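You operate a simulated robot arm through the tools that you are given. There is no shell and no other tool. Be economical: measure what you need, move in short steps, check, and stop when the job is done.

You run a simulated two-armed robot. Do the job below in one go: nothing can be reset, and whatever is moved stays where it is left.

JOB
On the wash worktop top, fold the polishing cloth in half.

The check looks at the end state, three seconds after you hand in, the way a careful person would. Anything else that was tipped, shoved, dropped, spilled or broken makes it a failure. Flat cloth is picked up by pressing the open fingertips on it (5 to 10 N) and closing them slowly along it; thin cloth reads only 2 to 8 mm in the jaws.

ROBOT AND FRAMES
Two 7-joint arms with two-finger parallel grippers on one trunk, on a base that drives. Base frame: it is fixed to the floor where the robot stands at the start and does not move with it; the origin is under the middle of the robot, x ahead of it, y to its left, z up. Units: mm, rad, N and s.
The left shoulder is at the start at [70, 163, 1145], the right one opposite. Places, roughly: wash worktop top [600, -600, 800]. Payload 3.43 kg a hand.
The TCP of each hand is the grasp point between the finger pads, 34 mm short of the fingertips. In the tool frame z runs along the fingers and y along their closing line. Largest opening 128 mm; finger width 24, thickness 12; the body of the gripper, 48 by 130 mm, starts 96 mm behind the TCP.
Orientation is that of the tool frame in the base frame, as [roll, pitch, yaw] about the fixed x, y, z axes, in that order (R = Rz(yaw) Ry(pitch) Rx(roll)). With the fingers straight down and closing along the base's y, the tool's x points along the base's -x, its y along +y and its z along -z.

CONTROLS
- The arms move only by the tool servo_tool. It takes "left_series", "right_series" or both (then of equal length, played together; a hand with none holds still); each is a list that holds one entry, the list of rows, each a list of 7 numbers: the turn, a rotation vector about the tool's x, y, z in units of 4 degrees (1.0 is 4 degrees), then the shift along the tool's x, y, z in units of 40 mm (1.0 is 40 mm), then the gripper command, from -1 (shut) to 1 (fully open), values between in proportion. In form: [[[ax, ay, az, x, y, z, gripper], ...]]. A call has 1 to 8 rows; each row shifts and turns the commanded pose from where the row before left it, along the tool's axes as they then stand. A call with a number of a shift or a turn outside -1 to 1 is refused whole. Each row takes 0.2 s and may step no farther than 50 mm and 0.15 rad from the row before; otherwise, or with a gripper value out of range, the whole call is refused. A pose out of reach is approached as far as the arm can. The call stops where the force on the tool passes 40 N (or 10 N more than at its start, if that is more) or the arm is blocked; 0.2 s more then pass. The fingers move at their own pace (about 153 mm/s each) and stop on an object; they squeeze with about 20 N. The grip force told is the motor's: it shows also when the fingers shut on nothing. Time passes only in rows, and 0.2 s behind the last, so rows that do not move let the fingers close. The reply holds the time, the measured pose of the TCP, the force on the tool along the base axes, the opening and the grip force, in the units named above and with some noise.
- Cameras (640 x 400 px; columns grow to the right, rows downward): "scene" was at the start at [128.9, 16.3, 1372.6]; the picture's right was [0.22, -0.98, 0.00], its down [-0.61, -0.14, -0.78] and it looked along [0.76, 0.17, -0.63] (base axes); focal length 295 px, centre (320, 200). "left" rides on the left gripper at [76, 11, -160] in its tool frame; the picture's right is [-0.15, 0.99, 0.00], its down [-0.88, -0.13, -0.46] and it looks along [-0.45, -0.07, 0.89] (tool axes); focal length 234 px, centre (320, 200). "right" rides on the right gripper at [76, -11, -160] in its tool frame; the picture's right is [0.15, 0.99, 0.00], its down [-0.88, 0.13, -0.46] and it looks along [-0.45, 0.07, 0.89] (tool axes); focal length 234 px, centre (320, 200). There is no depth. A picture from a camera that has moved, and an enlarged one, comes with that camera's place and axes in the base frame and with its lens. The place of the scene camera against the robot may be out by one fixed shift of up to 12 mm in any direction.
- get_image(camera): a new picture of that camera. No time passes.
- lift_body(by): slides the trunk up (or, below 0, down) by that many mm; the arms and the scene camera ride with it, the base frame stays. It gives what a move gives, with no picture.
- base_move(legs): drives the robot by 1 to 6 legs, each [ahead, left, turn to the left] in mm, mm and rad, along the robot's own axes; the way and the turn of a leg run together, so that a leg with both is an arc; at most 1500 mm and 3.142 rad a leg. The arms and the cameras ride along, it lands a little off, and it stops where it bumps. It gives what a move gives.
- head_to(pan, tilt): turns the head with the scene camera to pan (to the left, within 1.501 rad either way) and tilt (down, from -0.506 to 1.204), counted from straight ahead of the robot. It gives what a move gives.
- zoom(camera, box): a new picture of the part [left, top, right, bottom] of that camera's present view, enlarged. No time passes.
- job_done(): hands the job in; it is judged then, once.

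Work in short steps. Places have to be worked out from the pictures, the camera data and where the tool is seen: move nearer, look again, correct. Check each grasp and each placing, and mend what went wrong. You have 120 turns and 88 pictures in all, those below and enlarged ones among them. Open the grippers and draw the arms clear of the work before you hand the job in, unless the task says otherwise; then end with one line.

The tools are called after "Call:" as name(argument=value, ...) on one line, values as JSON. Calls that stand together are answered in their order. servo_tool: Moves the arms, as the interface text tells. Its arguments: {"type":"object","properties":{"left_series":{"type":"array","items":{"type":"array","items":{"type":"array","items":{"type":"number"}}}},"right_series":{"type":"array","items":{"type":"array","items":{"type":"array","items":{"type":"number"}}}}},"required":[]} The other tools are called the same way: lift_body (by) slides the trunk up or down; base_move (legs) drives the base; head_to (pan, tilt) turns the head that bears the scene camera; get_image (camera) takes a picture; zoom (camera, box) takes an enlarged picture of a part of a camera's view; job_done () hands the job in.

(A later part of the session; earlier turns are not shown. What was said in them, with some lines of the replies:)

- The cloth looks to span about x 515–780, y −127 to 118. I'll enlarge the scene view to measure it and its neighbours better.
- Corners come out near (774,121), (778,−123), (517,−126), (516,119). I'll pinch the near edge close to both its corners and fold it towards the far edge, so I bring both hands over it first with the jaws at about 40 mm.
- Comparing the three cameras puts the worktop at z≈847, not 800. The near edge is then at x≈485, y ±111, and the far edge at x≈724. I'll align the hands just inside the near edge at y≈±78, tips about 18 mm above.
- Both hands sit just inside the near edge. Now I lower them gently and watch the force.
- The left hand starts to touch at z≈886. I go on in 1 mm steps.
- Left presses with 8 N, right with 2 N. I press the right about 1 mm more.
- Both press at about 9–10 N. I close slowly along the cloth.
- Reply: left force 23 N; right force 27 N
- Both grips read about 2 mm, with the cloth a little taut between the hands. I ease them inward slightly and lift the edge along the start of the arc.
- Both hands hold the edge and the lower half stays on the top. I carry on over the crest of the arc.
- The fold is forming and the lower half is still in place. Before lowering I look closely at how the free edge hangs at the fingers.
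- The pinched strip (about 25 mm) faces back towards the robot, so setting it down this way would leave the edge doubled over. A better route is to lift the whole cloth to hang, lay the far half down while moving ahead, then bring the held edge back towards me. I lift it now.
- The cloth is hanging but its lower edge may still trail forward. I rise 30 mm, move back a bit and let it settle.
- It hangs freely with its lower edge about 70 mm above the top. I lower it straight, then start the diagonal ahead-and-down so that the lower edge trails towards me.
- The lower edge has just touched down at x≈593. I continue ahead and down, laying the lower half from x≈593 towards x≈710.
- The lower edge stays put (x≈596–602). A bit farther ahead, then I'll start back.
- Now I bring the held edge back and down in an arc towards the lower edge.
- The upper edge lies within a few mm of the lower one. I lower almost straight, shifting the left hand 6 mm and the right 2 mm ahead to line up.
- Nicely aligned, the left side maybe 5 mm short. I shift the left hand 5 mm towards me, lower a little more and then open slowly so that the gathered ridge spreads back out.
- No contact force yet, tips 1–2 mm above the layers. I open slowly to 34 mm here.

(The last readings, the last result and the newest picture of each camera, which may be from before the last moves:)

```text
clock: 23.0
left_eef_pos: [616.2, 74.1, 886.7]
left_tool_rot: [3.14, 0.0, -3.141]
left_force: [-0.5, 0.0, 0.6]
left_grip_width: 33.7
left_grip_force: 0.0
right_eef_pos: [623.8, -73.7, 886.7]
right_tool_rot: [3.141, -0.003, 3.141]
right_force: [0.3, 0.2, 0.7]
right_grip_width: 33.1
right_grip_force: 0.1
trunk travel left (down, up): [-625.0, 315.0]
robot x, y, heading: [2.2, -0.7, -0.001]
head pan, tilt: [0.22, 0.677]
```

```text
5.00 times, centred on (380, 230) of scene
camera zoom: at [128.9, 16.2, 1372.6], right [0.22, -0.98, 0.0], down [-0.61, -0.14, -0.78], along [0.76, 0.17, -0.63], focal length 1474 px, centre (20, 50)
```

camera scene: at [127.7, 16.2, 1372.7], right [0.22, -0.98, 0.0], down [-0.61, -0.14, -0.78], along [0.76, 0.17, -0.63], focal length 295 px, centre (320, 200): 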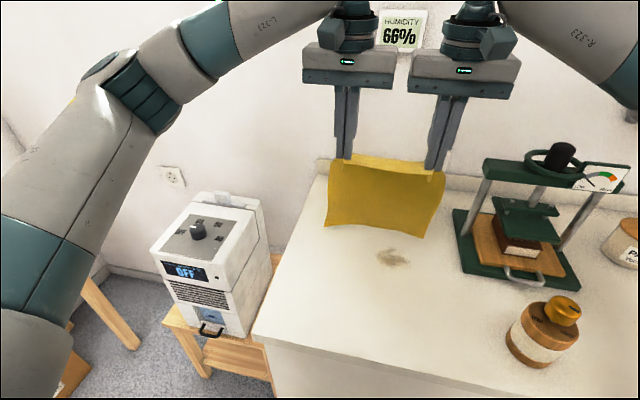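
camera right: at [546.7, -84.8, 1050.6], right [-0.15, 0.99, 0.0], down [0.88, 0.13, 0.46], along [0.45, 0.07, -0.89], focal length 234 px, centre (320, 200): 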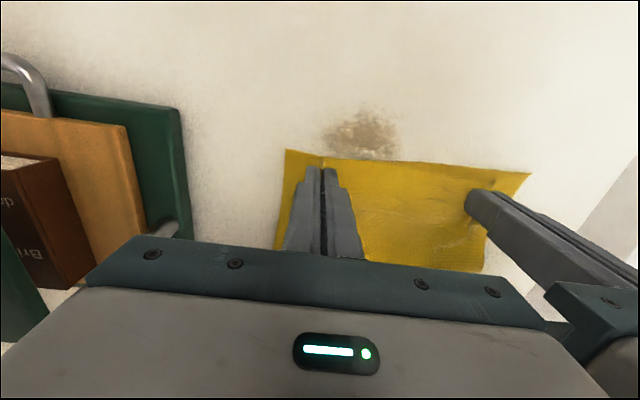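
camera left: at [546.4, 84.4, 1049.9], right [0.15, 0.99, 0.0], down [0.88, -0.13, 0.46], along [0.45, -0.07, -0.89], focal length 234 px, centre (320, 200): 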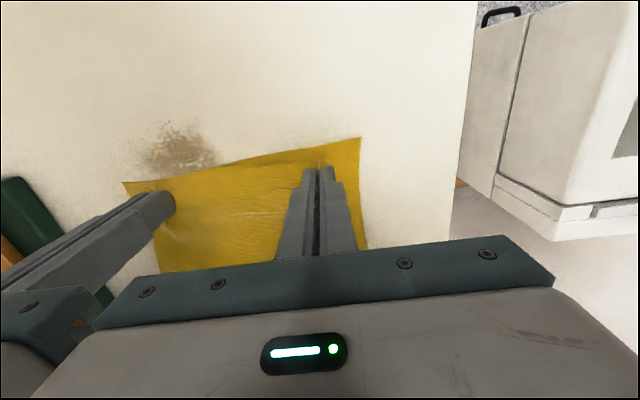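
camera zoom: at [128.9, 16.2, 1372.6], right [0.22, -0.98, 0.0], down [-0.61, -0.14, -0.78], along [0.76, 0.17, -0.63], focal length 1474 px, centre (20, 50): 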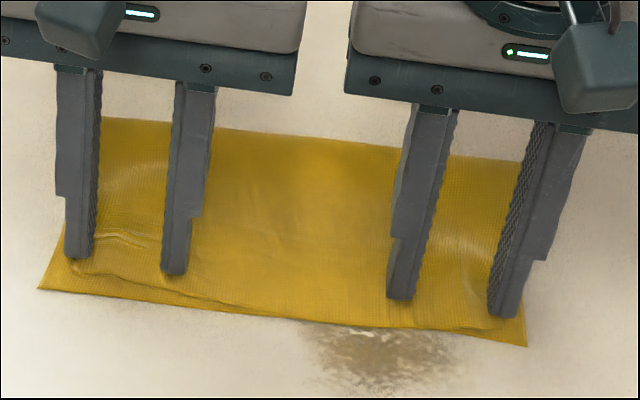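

Excellent, the ridges opened out. I raise both hands straight up and inspect.

Call:
servo_tool(left_series=[[[0, 0, 0, 0, 0, -0.2, -0.48], [0, 0, 0, 0, 0, -0.5, -0.48], [0, 0, 0, 0, 0, -0.9, -0.48], [0, 0, 0, 0, 0, -0.9, -0.48], [0, 0, 0, 0.3, 0.6, -0.9, -0.48], [0, 0, 0, 0.3, 0.6, -0.9, -0.48], [0, 0, 0, 0.3, 0.6, -0.9, -0.48]]], right_series=[[[0, 0, 0, 0, 0, -0.2, -0.48], [0, 0, 0, 0, 0, -0.5, -0.48], [0, 0, 0, 0, 0, -0.9, -0.48], [0, 0, 0, 0, 0, -0.9, -0.48], [0, 0, 0, 0.6, 0, -0.9, -0.48], [0, 0, 0, 0.6, 0, -0.9, -0.48], [0, 0, 0, 0.6, 0, -0.9, -0.48]]])

Call:
zoom(camera="scene", box=[320, 190, 440, 270])

Call:
get_image(camera="left")

Call:
get_image(camera="scene")

```text
clock: 24.6
left_eef_pos: [580.1, 146.9, 1094.6]
left_tool_rot: [-3.139, 0.001, 3.141]
left_force: [-0.6, 1.2, 0.0]
left_grip_width: 33.3
left_grip_force: 0.0
right_eef_pos: [549.4, -74.6, 1096.1]
right_tool_rot: [-3.141, 0.001, 3.139]
right_force: [0.2, 0.1, 0.2]
right_grip_width: 33.4
right_grip_force: 0.1
trunk travel left (down, up): [-625.0, 315.0]
robot x, y, heading: [1.5, -1.3, -0.004]
head pan, tilt: [0.22, 0.677]
```

```text
5.00 times, centred on (380, 230) of scene
camera zoom: at [126.7, 17.4, 1372.7], right [0.22, -0.98, 0.0], down [-0.61, -0.14, -0.78], along [0.76, 0.17, -0.63], focal length 1474 px, centre (20, 50)
```

zoom: 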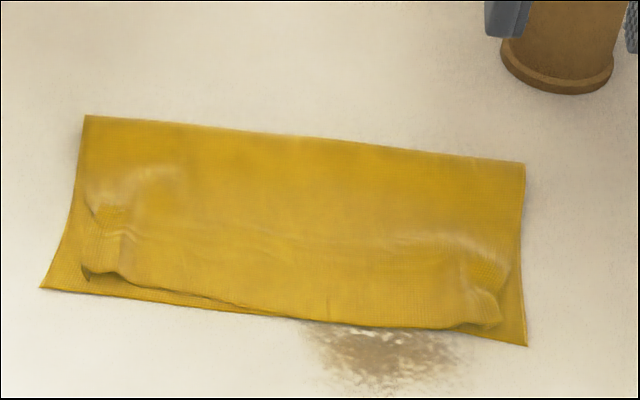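

```text
50 pictures are left
camera left: at [503.9, 157.2, 1254.4], right [0.15, 0.99, 0.0], down [0.88, -0.13, 0.46], along [0.45, -0.07, -0.89], focal length 234 px, centre (320, 200)
```

left: 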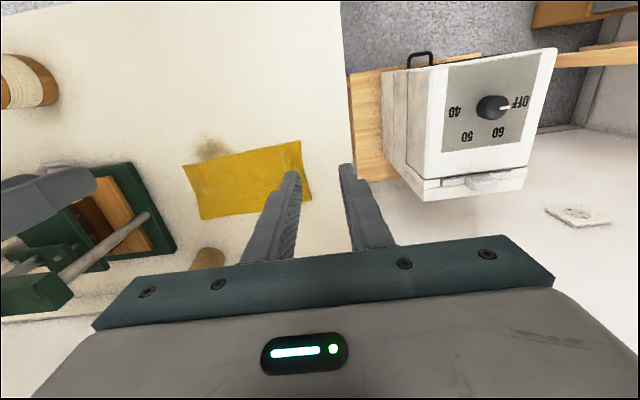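

```text
49 pictures are left
camera scene: at [126.7, 17.4, 1372.7], right [0.22, -0.98, 0.0], down [-0.61, -0.14, -0.78], along [0.76, 0.17, -0.63], focal length 295 px, centre (320, 200)
```

scene: 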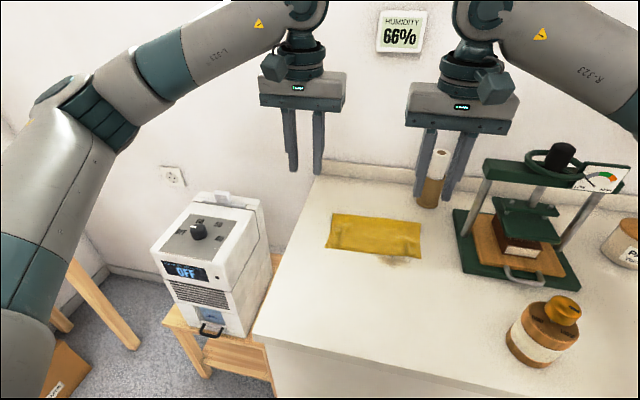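

The cloth is folded with edges matching, but the upper corners look about 15–20 mm short sideways. I look closer at both.

Call:
zoom(camera="scene", box=[322, 220, 362, 250])

Call:
zoom(camera="scene", box=[390, 230, 430, 260])

Call:
zoom(camera="right", box=[260, 130, 460, 270])

```text
13.33 times, centred on (342, 235) of scene
camera zoom: at [126.7, 17.4, 1372.7], right [0.22, -0.98, 0.0], down [-0.61, -0.14, -0.78], along [0.76, 0.17, -0.63], focal length 3932 px, centre (27, -267)
```

zoom: 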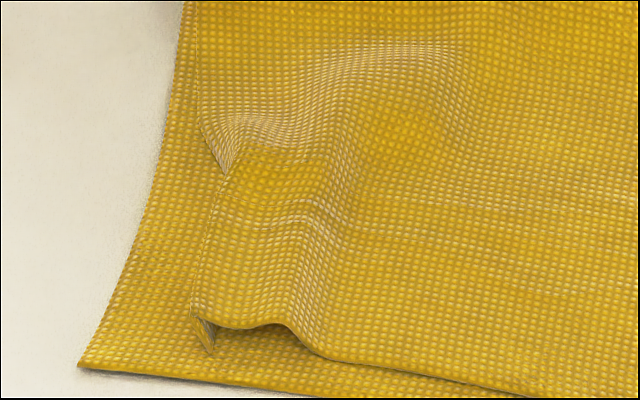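

```text
13.33 times, centred on (410, 245) of scene
camera zoom: at [126.7, 17.4, 1372.7], right [0.22, -0.98, 0.0], down [-0.61, -0.14, -0.78], along [0.76, 0.17, -0.63], focal length 3932 px, centre (-880, -400)
```

zoom: 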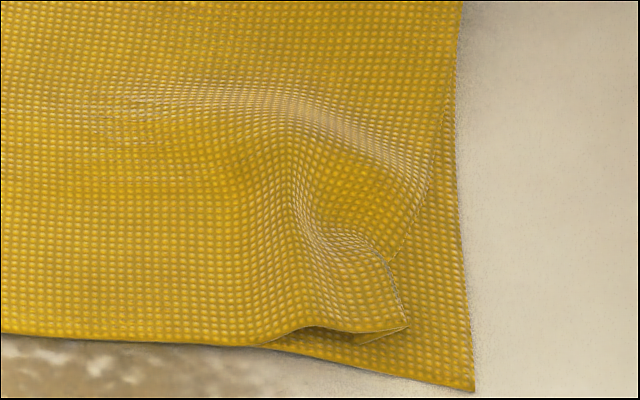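

```text
2.86 times, centred on (360, 200) of right
camera zoom: at [473.2, -85.7, 1256.8], right [-0.15, 0.99, 0.0], down [0.88, 0.13, 0.46], along [0.45, 0.07, -0.89], focal length 669 px, centre (206, 200)
```

zoom: 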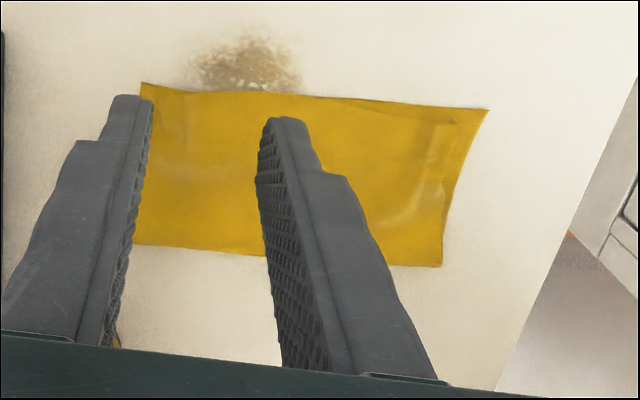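

Both upper corners keep a small ruck (about 19 mm left, 11 mm right). I'll straddle each ruck with the jaws nearly shut, press lightly and open so that the outer finger spreads the corner outward.

Call:
servo_tool(left_series=[[[0, 0, 0, -0.154, -0.304, 0.79, -0.84], [0, 0, 0, -0.154, -0.304, 0.79, -0.84], [0, 0, 0, -0.154, -0.304, 0.79, -0.84], [0, 0, 0, -0.154, -0.304, 0.79, -0.84], [0, 0, 0, -0.154, -0.304, 0.79, -0.84], [0, 0, 0, -0.154, -0.304, 0.79, -0.84], [0, 0, 0, 0, 0, 0, -0.84]]], right_series=[[[0, 0, 0, -0.304, 0, 0.79, -0.84], [0, 0, 0, -0.304, 0, 0.79, -0.84], [0, 0, 0, -0.304, 0, 0.79, -0.84], [0, 0, 0, -0.304, 0, 0.79, -0.84], [0, 0, 0, -0.304, 0, 0.79, -0.84], [0, 0, 0, -0.304, 0, 0.79, -0.84], [0, 0, 0, 0, 0, 0, -0.84]]])

Call:
zoom(camera="scene", box=[320, 190, 440, 270])

```text
clock: 26.2
left_eef_pos: [618.4, 73.4, 905.3]
left_tool_rot: [3.141, 0.0, -3.14]
left_force: [1.3, 0.6, -0.1]
left_grip_width: 10.3
left_grip_force: 0.1
right_eef_pos: [623.6, -74.7, 906.5]
right_tool_rot: [3.141, 0.001, -3.141]
right_force: [-0.7, 0.3, -0.2]
right_grip_width: 10.0
right_grip_force: 0.1
trunk travel left (down, up): [-625.0, 315.0]
robot x, y, heading: [-0.4, 2.4, 0.001]
head pan, tilt: [0.22, 0.677]
```

```text
5.00 times, centred on (380, 230) of scene
camera zoom: at [127.8, 16.5, 1372.7], right [0.22, -0.98, 0.0], down [-0.61, -0.14, -0.78], along [0.76, 0.17, -0.63], focal length 1474 px, centre (20, 50)
```

zoom: 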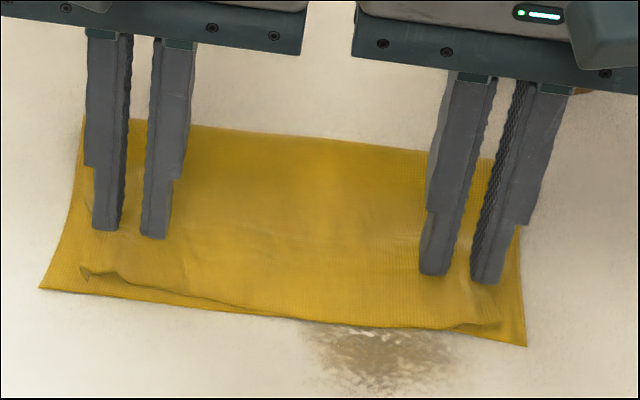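

Placement looks right; I lower to light contact.

Call:
servo_tool(left_series=[[[0, 0, 0, 0, 0, 0.15, -0.84], [0, 0, 0, 0, 0, 0.15, -0.84], [0, 0, 0, 0, 0, 0.1, -0.84], [0, 0, 0, 0, 0, 0.05, -0.84], [0, 0, 0, 0, 0, 0.03, -0.84], [0, 0, 0, 0, 0, 0, -0.84]]], right_series=[[[0, 0, 0, 0, 0, 0.15, -0.84], [0, 0, 0, 0, 0, 0.15, -0.84], [0, 0, 0, 0, 0, 0.1, -0.84], [0, 0, 0, 0, 0, 0.05, -0.84], [0, 0, 0, 0, 0, 0.03, -0.84], [0, 0, 0, 0, 0, 0, -0.84]]])

```text
clock: 27.6
left_eef_pos: [616.6, 73.7, 884.9]
left_tool_rot: [-3.141, 0.0, -3.139]
left_force: [-0.4, -0.2, 0.0]
left_grip_width: 10.5
left_grip_force: 0.2
right_eef_pos: [623.0, -74.5, 886.5]
right_tool_rot: [-3.141, 0.001, 3.141]
right_force: [0.1, 0.9, 2.8]
right_grip_width: 10.7
right_grip_force: 0.3
trunk travel left (down, up): [-625.0, 315.0]
robot x, y, heading: [1.6, 1.6, 0.003]
head pan, tilt: [0.22, 0.677]
```

Right is at 3 N; left needs about 1–2 mm more.

Call:
servo_tool(left_series=[[[0, 0, 0, 0, 0, 0.025, -0.84], [0, 0, 0, 0, 0, 0.01, -0.84], [0, 0, 0, 0, 0, 0, -0.84]]])

```text
clock: 28.4
left_eef_pos: [617.4, 73.5, 884.8]
left_tool_rot: [-3.139, 0.002, -3.139]
left_force: [1.5, 0.2, 11.7]
left_grip_width: 10.6
left_grip_force: 0.0
right_eef_pos: [623.0, -73.5, 887.2]
right_tool_rot: [-3.141, 0.001, 3.142]
right_force: [-0.5, -0.8, 0.6]
right_grip_width: 10.3
right_grip_force: 0.0
trunk travel left (down, up): [-625.0, 315.0]
robot x, y, heading: [0.3, -0.2, -0.0]
head pan, tilt: [0.22, 0.677]
```

I ease the left by half a millimetre, press the right slightly, and open slowly.

Call:
servo_tool(left_series=[[[0, 0, 0, 0, 0, -0.013, -0.84], [0, 0, 0, 0, 0, 0, -0.76], [0, 0, 0, 0, 0, 0, -0.68], [0, 0, 0, 0, 0, 0, -0.6], [0, 0, 0, 0, 0, 0, -0.52], [0, 0, 0, 0, 0, 0, -0.44], [0, 0, 0, 0, 0, 0, -0.36], [0, 0, 0, 0, 0, 0, -0.3]]], right_series=[[[0, 0, 0, 0, 0, 0.02, -0.84], [0, 0, 0, 0, 0, 0, -0.76], [0, 0, 0, 0, 0, 0, -0.68], [0, 0, 0, 0, 0, 0, -0.6], [0, 0, 0, 0, 0, 0, -0.55], [0, 0, 0, 0, 0, 0, -0.5], [0, 0, 0, 0, 0, 0, -0.45], [0, 0, 0, 0, 0, 0, -0.45]]])

Call:
zoom(camera="scene", box=[320, 190, 440, 270])

```text
clock: 30.2
left_eef_pos: [617.8, 73.6, 885.5]
left_tool_rot: [3.141, 0.001, -3.139]
left_force: [0.5, -5.5, 8.2]
left_grip_width: 42.1
left_grip_force: 0.0
right_eef_pos: [622.7, -73.2, 885.9]
right_tool_rot: [3.14, 0.001, -3.141]
right_force: [0.6, 3.3, 7.0]
right_grip_width: 32.5
right_grip_force: 0.1
trunk travel left (down, up): [-625.0, 315.0]
robot x, y, heading: [-2.9, 2.3, 0.0]
head pan, tilt: [0.22, 0.677]
```

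```text
5.00 times, centred on (380, 230) of scene
camera zoom: at [127.3, 16.2, 1372.8], right [0.22, -0.98, 0.0], down [-0.61, -0.14, -0.78], along [0.76, 0.17, -0.63], focal length 1474 px, centre (20, 50)
```

zoom: 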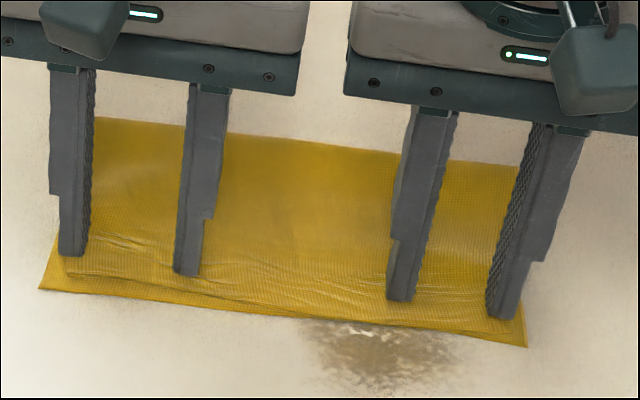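

The rucks are spread flat. I lift clear and inspect.

Call:
servo_tool(left_series=[[[0, 0, 0, 0, 0, -0.2, -0.3], [0, 0, 0, 0, 0, -0.5, -0.3], [0, 0, 0, 0, 0, -0.9, -0.3], [0, 0, 0, 0, 0, -0.9, -0.3], [0, 0, 0, 0.3, 0.4, -0.9, -0.3], [0, 0, 0, 0.3, 0.4, -0.9, -0.3], [0, 0, 0, 0.3, 0.4, -0.9, -0.3]]], right_series=[[[0, 0, 0, 0, 0, -0.2, -0.45], [0, 0, 0, 0, 0, -0.5, -0.45], [0, 0, 0, 0, 0, -0.9, -0.45], [0, 0, 0, 0, 0, -0.9, -0.45], [0, 0, 0, 0.6, 0, -0.9, -0.45], [0, 0, 0, 0.6, 0, -0.9, -0.45], [0, 0, 0, 0.6, 0, -0.9, -0.45]]])

Call:
zoom(camera="scene", box=[320, 190, 440, 270])

Call:
zoom(camera="left", box=[160, 110, 360, 250])

```text
clock: 31.8
left_eef_pos: [580.2, 122.3, 1094.4]
left_tool_rot: [-3.14, 0.002, -3.139]
left_force: [0.3, 0.1, 0.3]
left_grip_width: 44.9
left_grip_force: 0.0
right_eef_pos: [548.8, -71.6, 1093.6]
right_tool_rot: [3.141, 0.002, -3.141]
right_force: [-1.2, 0.2, -0.8]
right_grip_width: 35.2
right_grip_force: 0.1
trunk travel left (down, up): [-625.0, 315.0]
robot x, y, heading: [-2.3, 2.5, 0.003]
head pan, tilt: [0.22, 0.677]
```

```text
5.00 times, centred on (380, 230) of scene
camera zoom: at [127.0, 17.1, 1372.7], right [0.22, -0.98, 0.0], down [-0.61, -0.14, -0.78], along [0.76, 0.17, -0.63], focal length 1474 px, centre (20, 50)
```

zoom: 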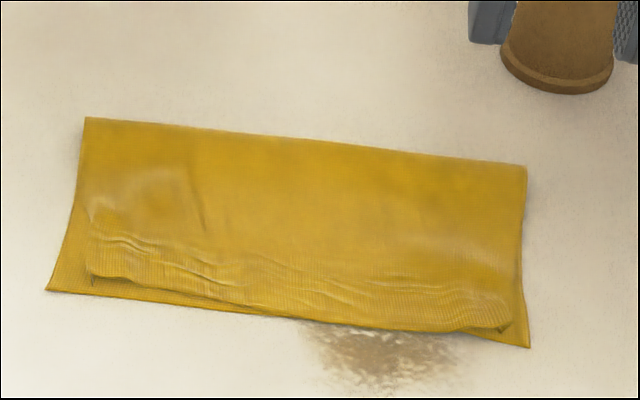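

```text
2.86 times, centred on (260, 180) of left
camera zoom: at [504.1, 131.8, 1254.4], right [0.15, 0.99, 0.0], down [0.88, -0.13, 0.46], along [0.45, -0.07, -0.89], focal length 669 px, centre (491, 257)
```

zoom: 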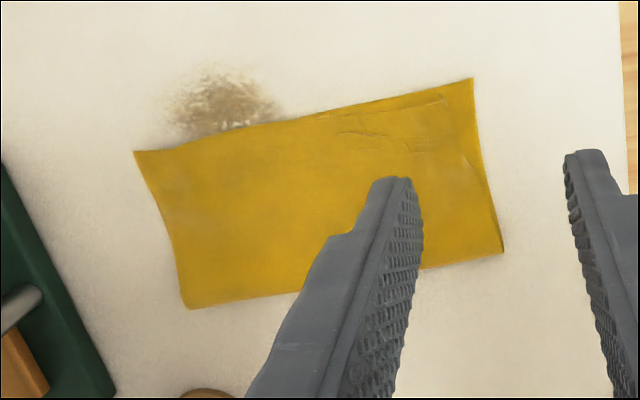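

After lifting, the left upper corner still springs back to about 20 mm short, the right about 9 mm. I'll repeat the spreading once with more overtravel, mostly on the left.

Call:
servo_tool(left_series=[[[0, 0, 0, -0.15, -0.21, 0.79, -0.76], [0, 0, 0, -0.15, -0.21, 0.79, -0.76], [0, 0, 0, -0.15, -0.21, 0.79, -0.76], [0, 0, 0, -0.15, -0.21, 0.79, -0.76], [0, 0, 0, -0.15, -0.21, 0.79, -0.76], [0, 0, 0, -0.15, -0.21, 0.79, -0.76], [0, 0, 0, 0, 0, 0.3, -0.76], [0, 0, 0, 0, 0, 0, -0.76]]], right_series=[[[0, 0, 0, -0.3, -0.02, 0.79, -0.76], [0, 0, 0, -0.3, -0.02, 0.79, -0.76], [0, 0, 0, -0.3, -0.02, 0.79, -0.76], [0, 0, 0, -0.3, -0.02, 0.79, -0.76], [0, 0, 0, -0.3, -0.02, 0.79, -0.76], [0, 0, 0, -0.3, -0.02, 0.79, -0.76], [0, 0, 0, 0, 0, 0.3, -0.76], [0, 0, 0, 0, 0, 0, -0.76]]])

```text
clock: 33.6
left_eef_pos: [619.4, 72.2, 893.0]
left_tool_rot: [-3.142, -0.001, -3.139]
left_force: [-0.1, -0.4, -0.4]
left_grip_width: 15.3
left_grip_force: 0.1
right_eef_pos: [624.9, -78.1, 889.7]
right_tool_rot: [3.141, -0.001, -3.141]
right_force: [-0.4, -0.5, 1.1]
right_grip_width: 15.2
right_grip_force: 0.1
trunk travel left (down, up): [-625.0, 315.0]
robot x, y, heading: [-1.2, 0.9, 0.003]
head pan, tilt: [0.22, 0.677]
```

Lowering the last millimetres.

Call:
servo_tool(left_series=[[[0, 0, 0, 0.05, 0, 0.1, -0.76], [0, 0, 0, 0.05, 0, 0.06, -0.76], [0, 0, 0, 0, 0, 0.03, -0.76], [0, 0, 0, 0, 0, 0, -0.76]]], right_series=[[[0, 0, 0, 0.05, 0, 0.05, -0.76], [0, 0, 0, 0.05, 0, 0.03, -0.76], [0, 0, 0, 0, 0, 0.01, -0.76], [0, 0, 0, 0, 0, 0, -0.76]]])

```text
clock: 34.6
left_eef_pos: [613.9, 71.6, 885.8]
left_tool_rot: [-3.139, 0.003, -3.14]
left_force: [3.9, 0.8, 15.2]
left_grip_width: 15.6
left_grip_force: 0.2
right_eef_pos: [619.3, -79.1, 888.1]
right_tool_rot: [-3.141, 0.001, 3.142]
right_force: [-0.7, -0.2, 0.5]
right_grip_width: 15.4
right_grip_force: 0.0
trunk travel left (down, up): [-625.0, 315.0]
robot x, y, heading: [-2.6, 1.1, -0.0]
head pan, tilt: [0.22, 0.677]
```

I ease the left, press the right a bit, then open with overtravel.

Call:
servo_tool(left_series=[[[0, 0, 0, 0, 0, -0.015, -0.76], [0, 0, 0, 0, 0, 0, -0.66], [0, 0, 0, 0, 0, 0, -0.56], [0, 0, 0, 0, 0, 0, -0.46], [0, 0, 0, 0, 0, 0, -0.36], [0, 0, 0, 0, 0, 0, -0.26], [0, 0, 0, 0, 0, 0, -0.16], [0, 0, 0, 0, 0, 0, -0.06]]], right_series=[[[0, 0, 0, 0, 0, 0.035, -0.76], [0, 0, 0, 0, 0, 0, -0.7], [0, 0, 0, 0, 0, 0, -0.63], [0, 0, 0, 0, 0, 0, -0.56], [0, 0, 0, 0, 0, 0, -0.49], [0, 0, 0, 0, 0, 0, -0.42], [0, 0, 0, 0, 0, 0, -0.36], [0, 0, 0, 0, 0, 0, -0.3]]])

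Call:
zoom(camera="scene", box=[320, 190, 440, 270])

```text
clock: 36.4
left_eef_pos: [612.3, 70.3, 886.3]
left_tool_rot: [-3.141, 0.001, -3.138]
left_force: [-0.1, -3.7, 18.0]
left_grip_width: 57.0
left_grip_force: 0.0
right_eef_pos: [618.3, -78.7, 887.9]
right_tool_rot: [3.138, 0.002, -3.142]
right_force: [0.6, -0.1, -0.3]
right_grip_width: 45.0
right_grip_force: 0.0
trunk travel left (down, up): [-625.0, 315.0]
robot x, y, heading: [-0.3, -0.2, -0.0]
head pan, tilt: [0.22, 0.677]
```

```text
5.00 times, centred on (380, 230) of scene
camera zoom: at [127.0, 15.4, 1372.9], right [0.22, -0.98, 0.0], down [-0.61, -0.14, -0.78], along [0.76, 0.17, -0.63], focal length 1474 px, centre (20, 50)
```

zoom: 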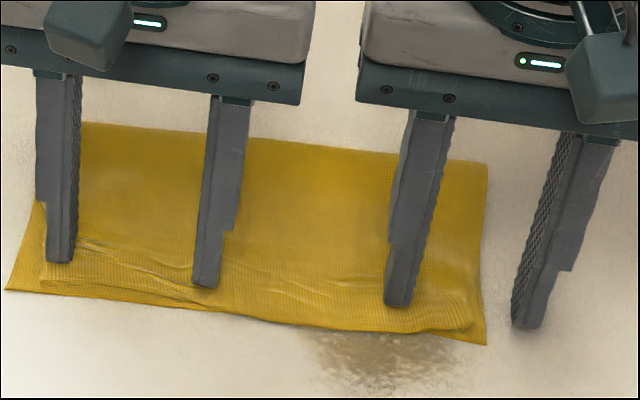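

The whole cloth moved left with the left finger because the right wasn't pressing. I lift gently and inspect.

Call:
servo_tool(left_series=[[[0, 0, 0, 0, 0, -0.1, -0.06], [0, 0, 0, 0, 0, -0.5, -0.06], [0, 0, 0, 0, 0, -0.9, -0.06], [0, 0, 0, 0, 0, -0.9, -0.06], [0, 0, 0, 0.3, 0.4, -0.9, -0.06], [0, 0, 0, 0.3, 0.4, -0.9, -0.06], [0, 0, 0, 0.3, 0.4, -0.9, -0.06]]], right_series=[[[0, 0, 0, 0, 0, -0.1, -0.3], [0, 0, 0, 0, 0, -0.5, -0.3], [0, 0, 0, 0, 0, -0.9, -0.3], [0, 0, 0, 0, 0, -0.9, -0.3], [0, 0, 0, 0.6, 0, -0.9, -0.3], [0, 0, 0, 0.6, 0, -0.9, -0.3], [0, 0, 0, 0.6, 0, -0.9, -0.3]]])

Call:
zoom(camera="scene", box=[310, 190, 430, 270])

Call:
zoom(camera="left", box=[160, 110, 360, 250])

```text
clock: 38.0
left_eef_pos: [576.4, 118.5, 1090.4]
left_tool_rot: [-3.141, 0.001, -3.139]
left_force: [-0.4, 0.1, 0.2]
left_grip_width: 60.4
left_grip_force: 0.1
right_eef_pos: [546.6, -79.1, 1091.4]
right_tool_rot: [3.141, 0.001, -3.142]
right_force: [-0.5, 0.4, -0.1]
right_grip_width: 44.6
right_grip_force: 0.1
trunk travel left (down, up): [-625.0, 315.0]
robot x, y, heading: [0.7, 1.9, -0.001]
head pan, tilt: [0.22, 0.677]
```

```text
5.00 times, centred on (370, 230) of scene
camera zoom: at [126.8, 16.6, 1372.7], right [0.22, -0.98, 0.0], down [-0.61, -0.14, -0.78], along [0.76, 0.17, -0.63], focal length 1474 px, centre (70, 50)
```

zoom: 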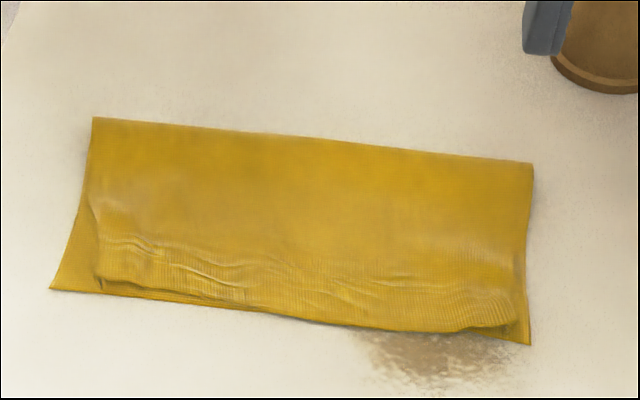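

```text
2.86 times, centred on (260, 180) of left
camera zoom: at [500.9, 127.5, 1249.9], right [0.15, 0.99, 0.0], down [0.88, -0.13, 0.46], along [0.45, -0.07, -0.89], focal length 669 px, centre (491, 257)
```

zoom: 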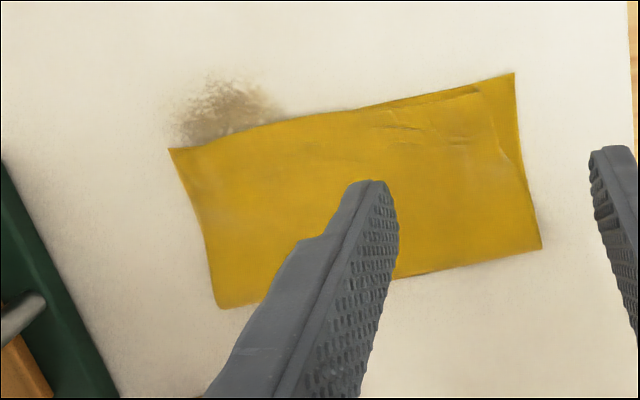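

The fold holds: the long edges match, and the upper corners sit within about 10 to 20 mm of the lower ones. More rubbing would only drag the whole cloth, so I open the hands and draw them clear.

Call:
servo_tool(left_series=[[[0, 0, 0, 0, 0.9, 0, 0.5], [0, 0, 0, 0, 0.9, 0, 1], [0, 0, 0, 0, 0.9, 0, 1], [0, 0, 0, 0, 0.9, 0, 1], [0, 0, 0, 0, 0.9, 0, 1]]], right_series=[[[0, 0, 0, 0.6, -0.3, 0, 0.5], [0, 0, 0, 0.6, -0.3, 0, 1], [0, 0, 0, 0.6, -0.3, 0, 1], [0, 0, 0, 0.6, -0.3, 0, 1], [0, 0, 0, 0.6, -0.3, 0, 1]]])

Call:
get_image(camera="scene")

Call:
zoom(camera="scene", box=[310, 190, 430, 270])

```text
clock: 39.2
left_eef_pos: [578.2, 301.8, 1087.2]
left_tool_rot: [-3.142, 0.001, -3.141]
left_force: [-0.3, 0.8, 0.2]
left_grip_width: 128.1
left_grip_force: 0.1
right_eef_pos: [426.2, -136.2, 1091.2]
right_tool_rot: [-3.14, 0.0, 3.141]
right_force: [-0.6, -0.7, -0.4]
right_grip_width: 127.8
right_grip_force: 0.2
trunk travel left (down, up): [-625.0, 315.0]
robot x, y, heading: [-1.2, 4.5, 0.004]
head pan, tilt: [0.22, 0.677]
```

```text
38 pictures are left
camera scene: at [127.9, 16.8, 1372.7], right [0.22, -0.98, 0.0], down [-0.61, -0.14, -0.78], along [0.76, 0.17, -0.63], focal length 295 px, centre (320, 200)
```

scene: 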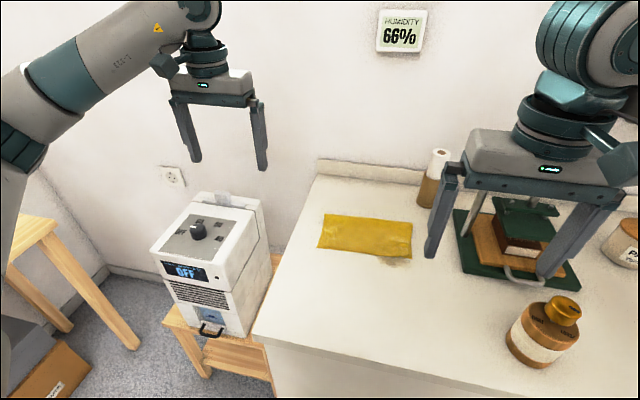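

```text
5.00 times, centred on (370, 230) of scene
camera zoom: at [127.9, 16.8, 1372.7], right [0.22, -0.98, 0.0], down [-0.61, -0.14, -0.78], along [0.76, 0.17, -0.63], focal length 1474 px, centre (70, 50)
```

zoom: 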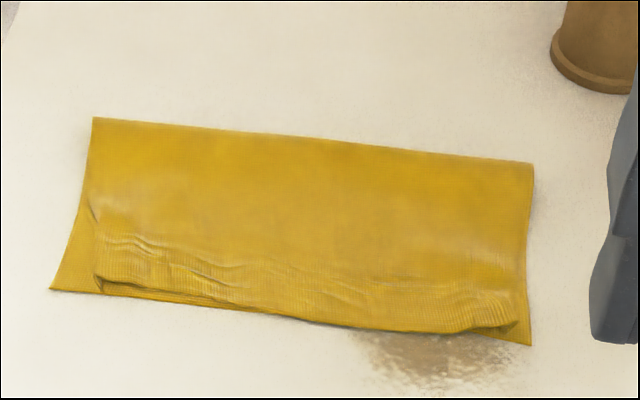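

The cloth is folded in half, nothing else has moved, and both hands are open and clear, so I hand in.

Call:
job_done()

```text
The job is handed in.
```

I folded the polishing cloth in half on the wash worktop. The long edges match, but the upper corners sit about 20 mm (left) and 10 mm (right) inside the lower ones; nothing else was disturbed.
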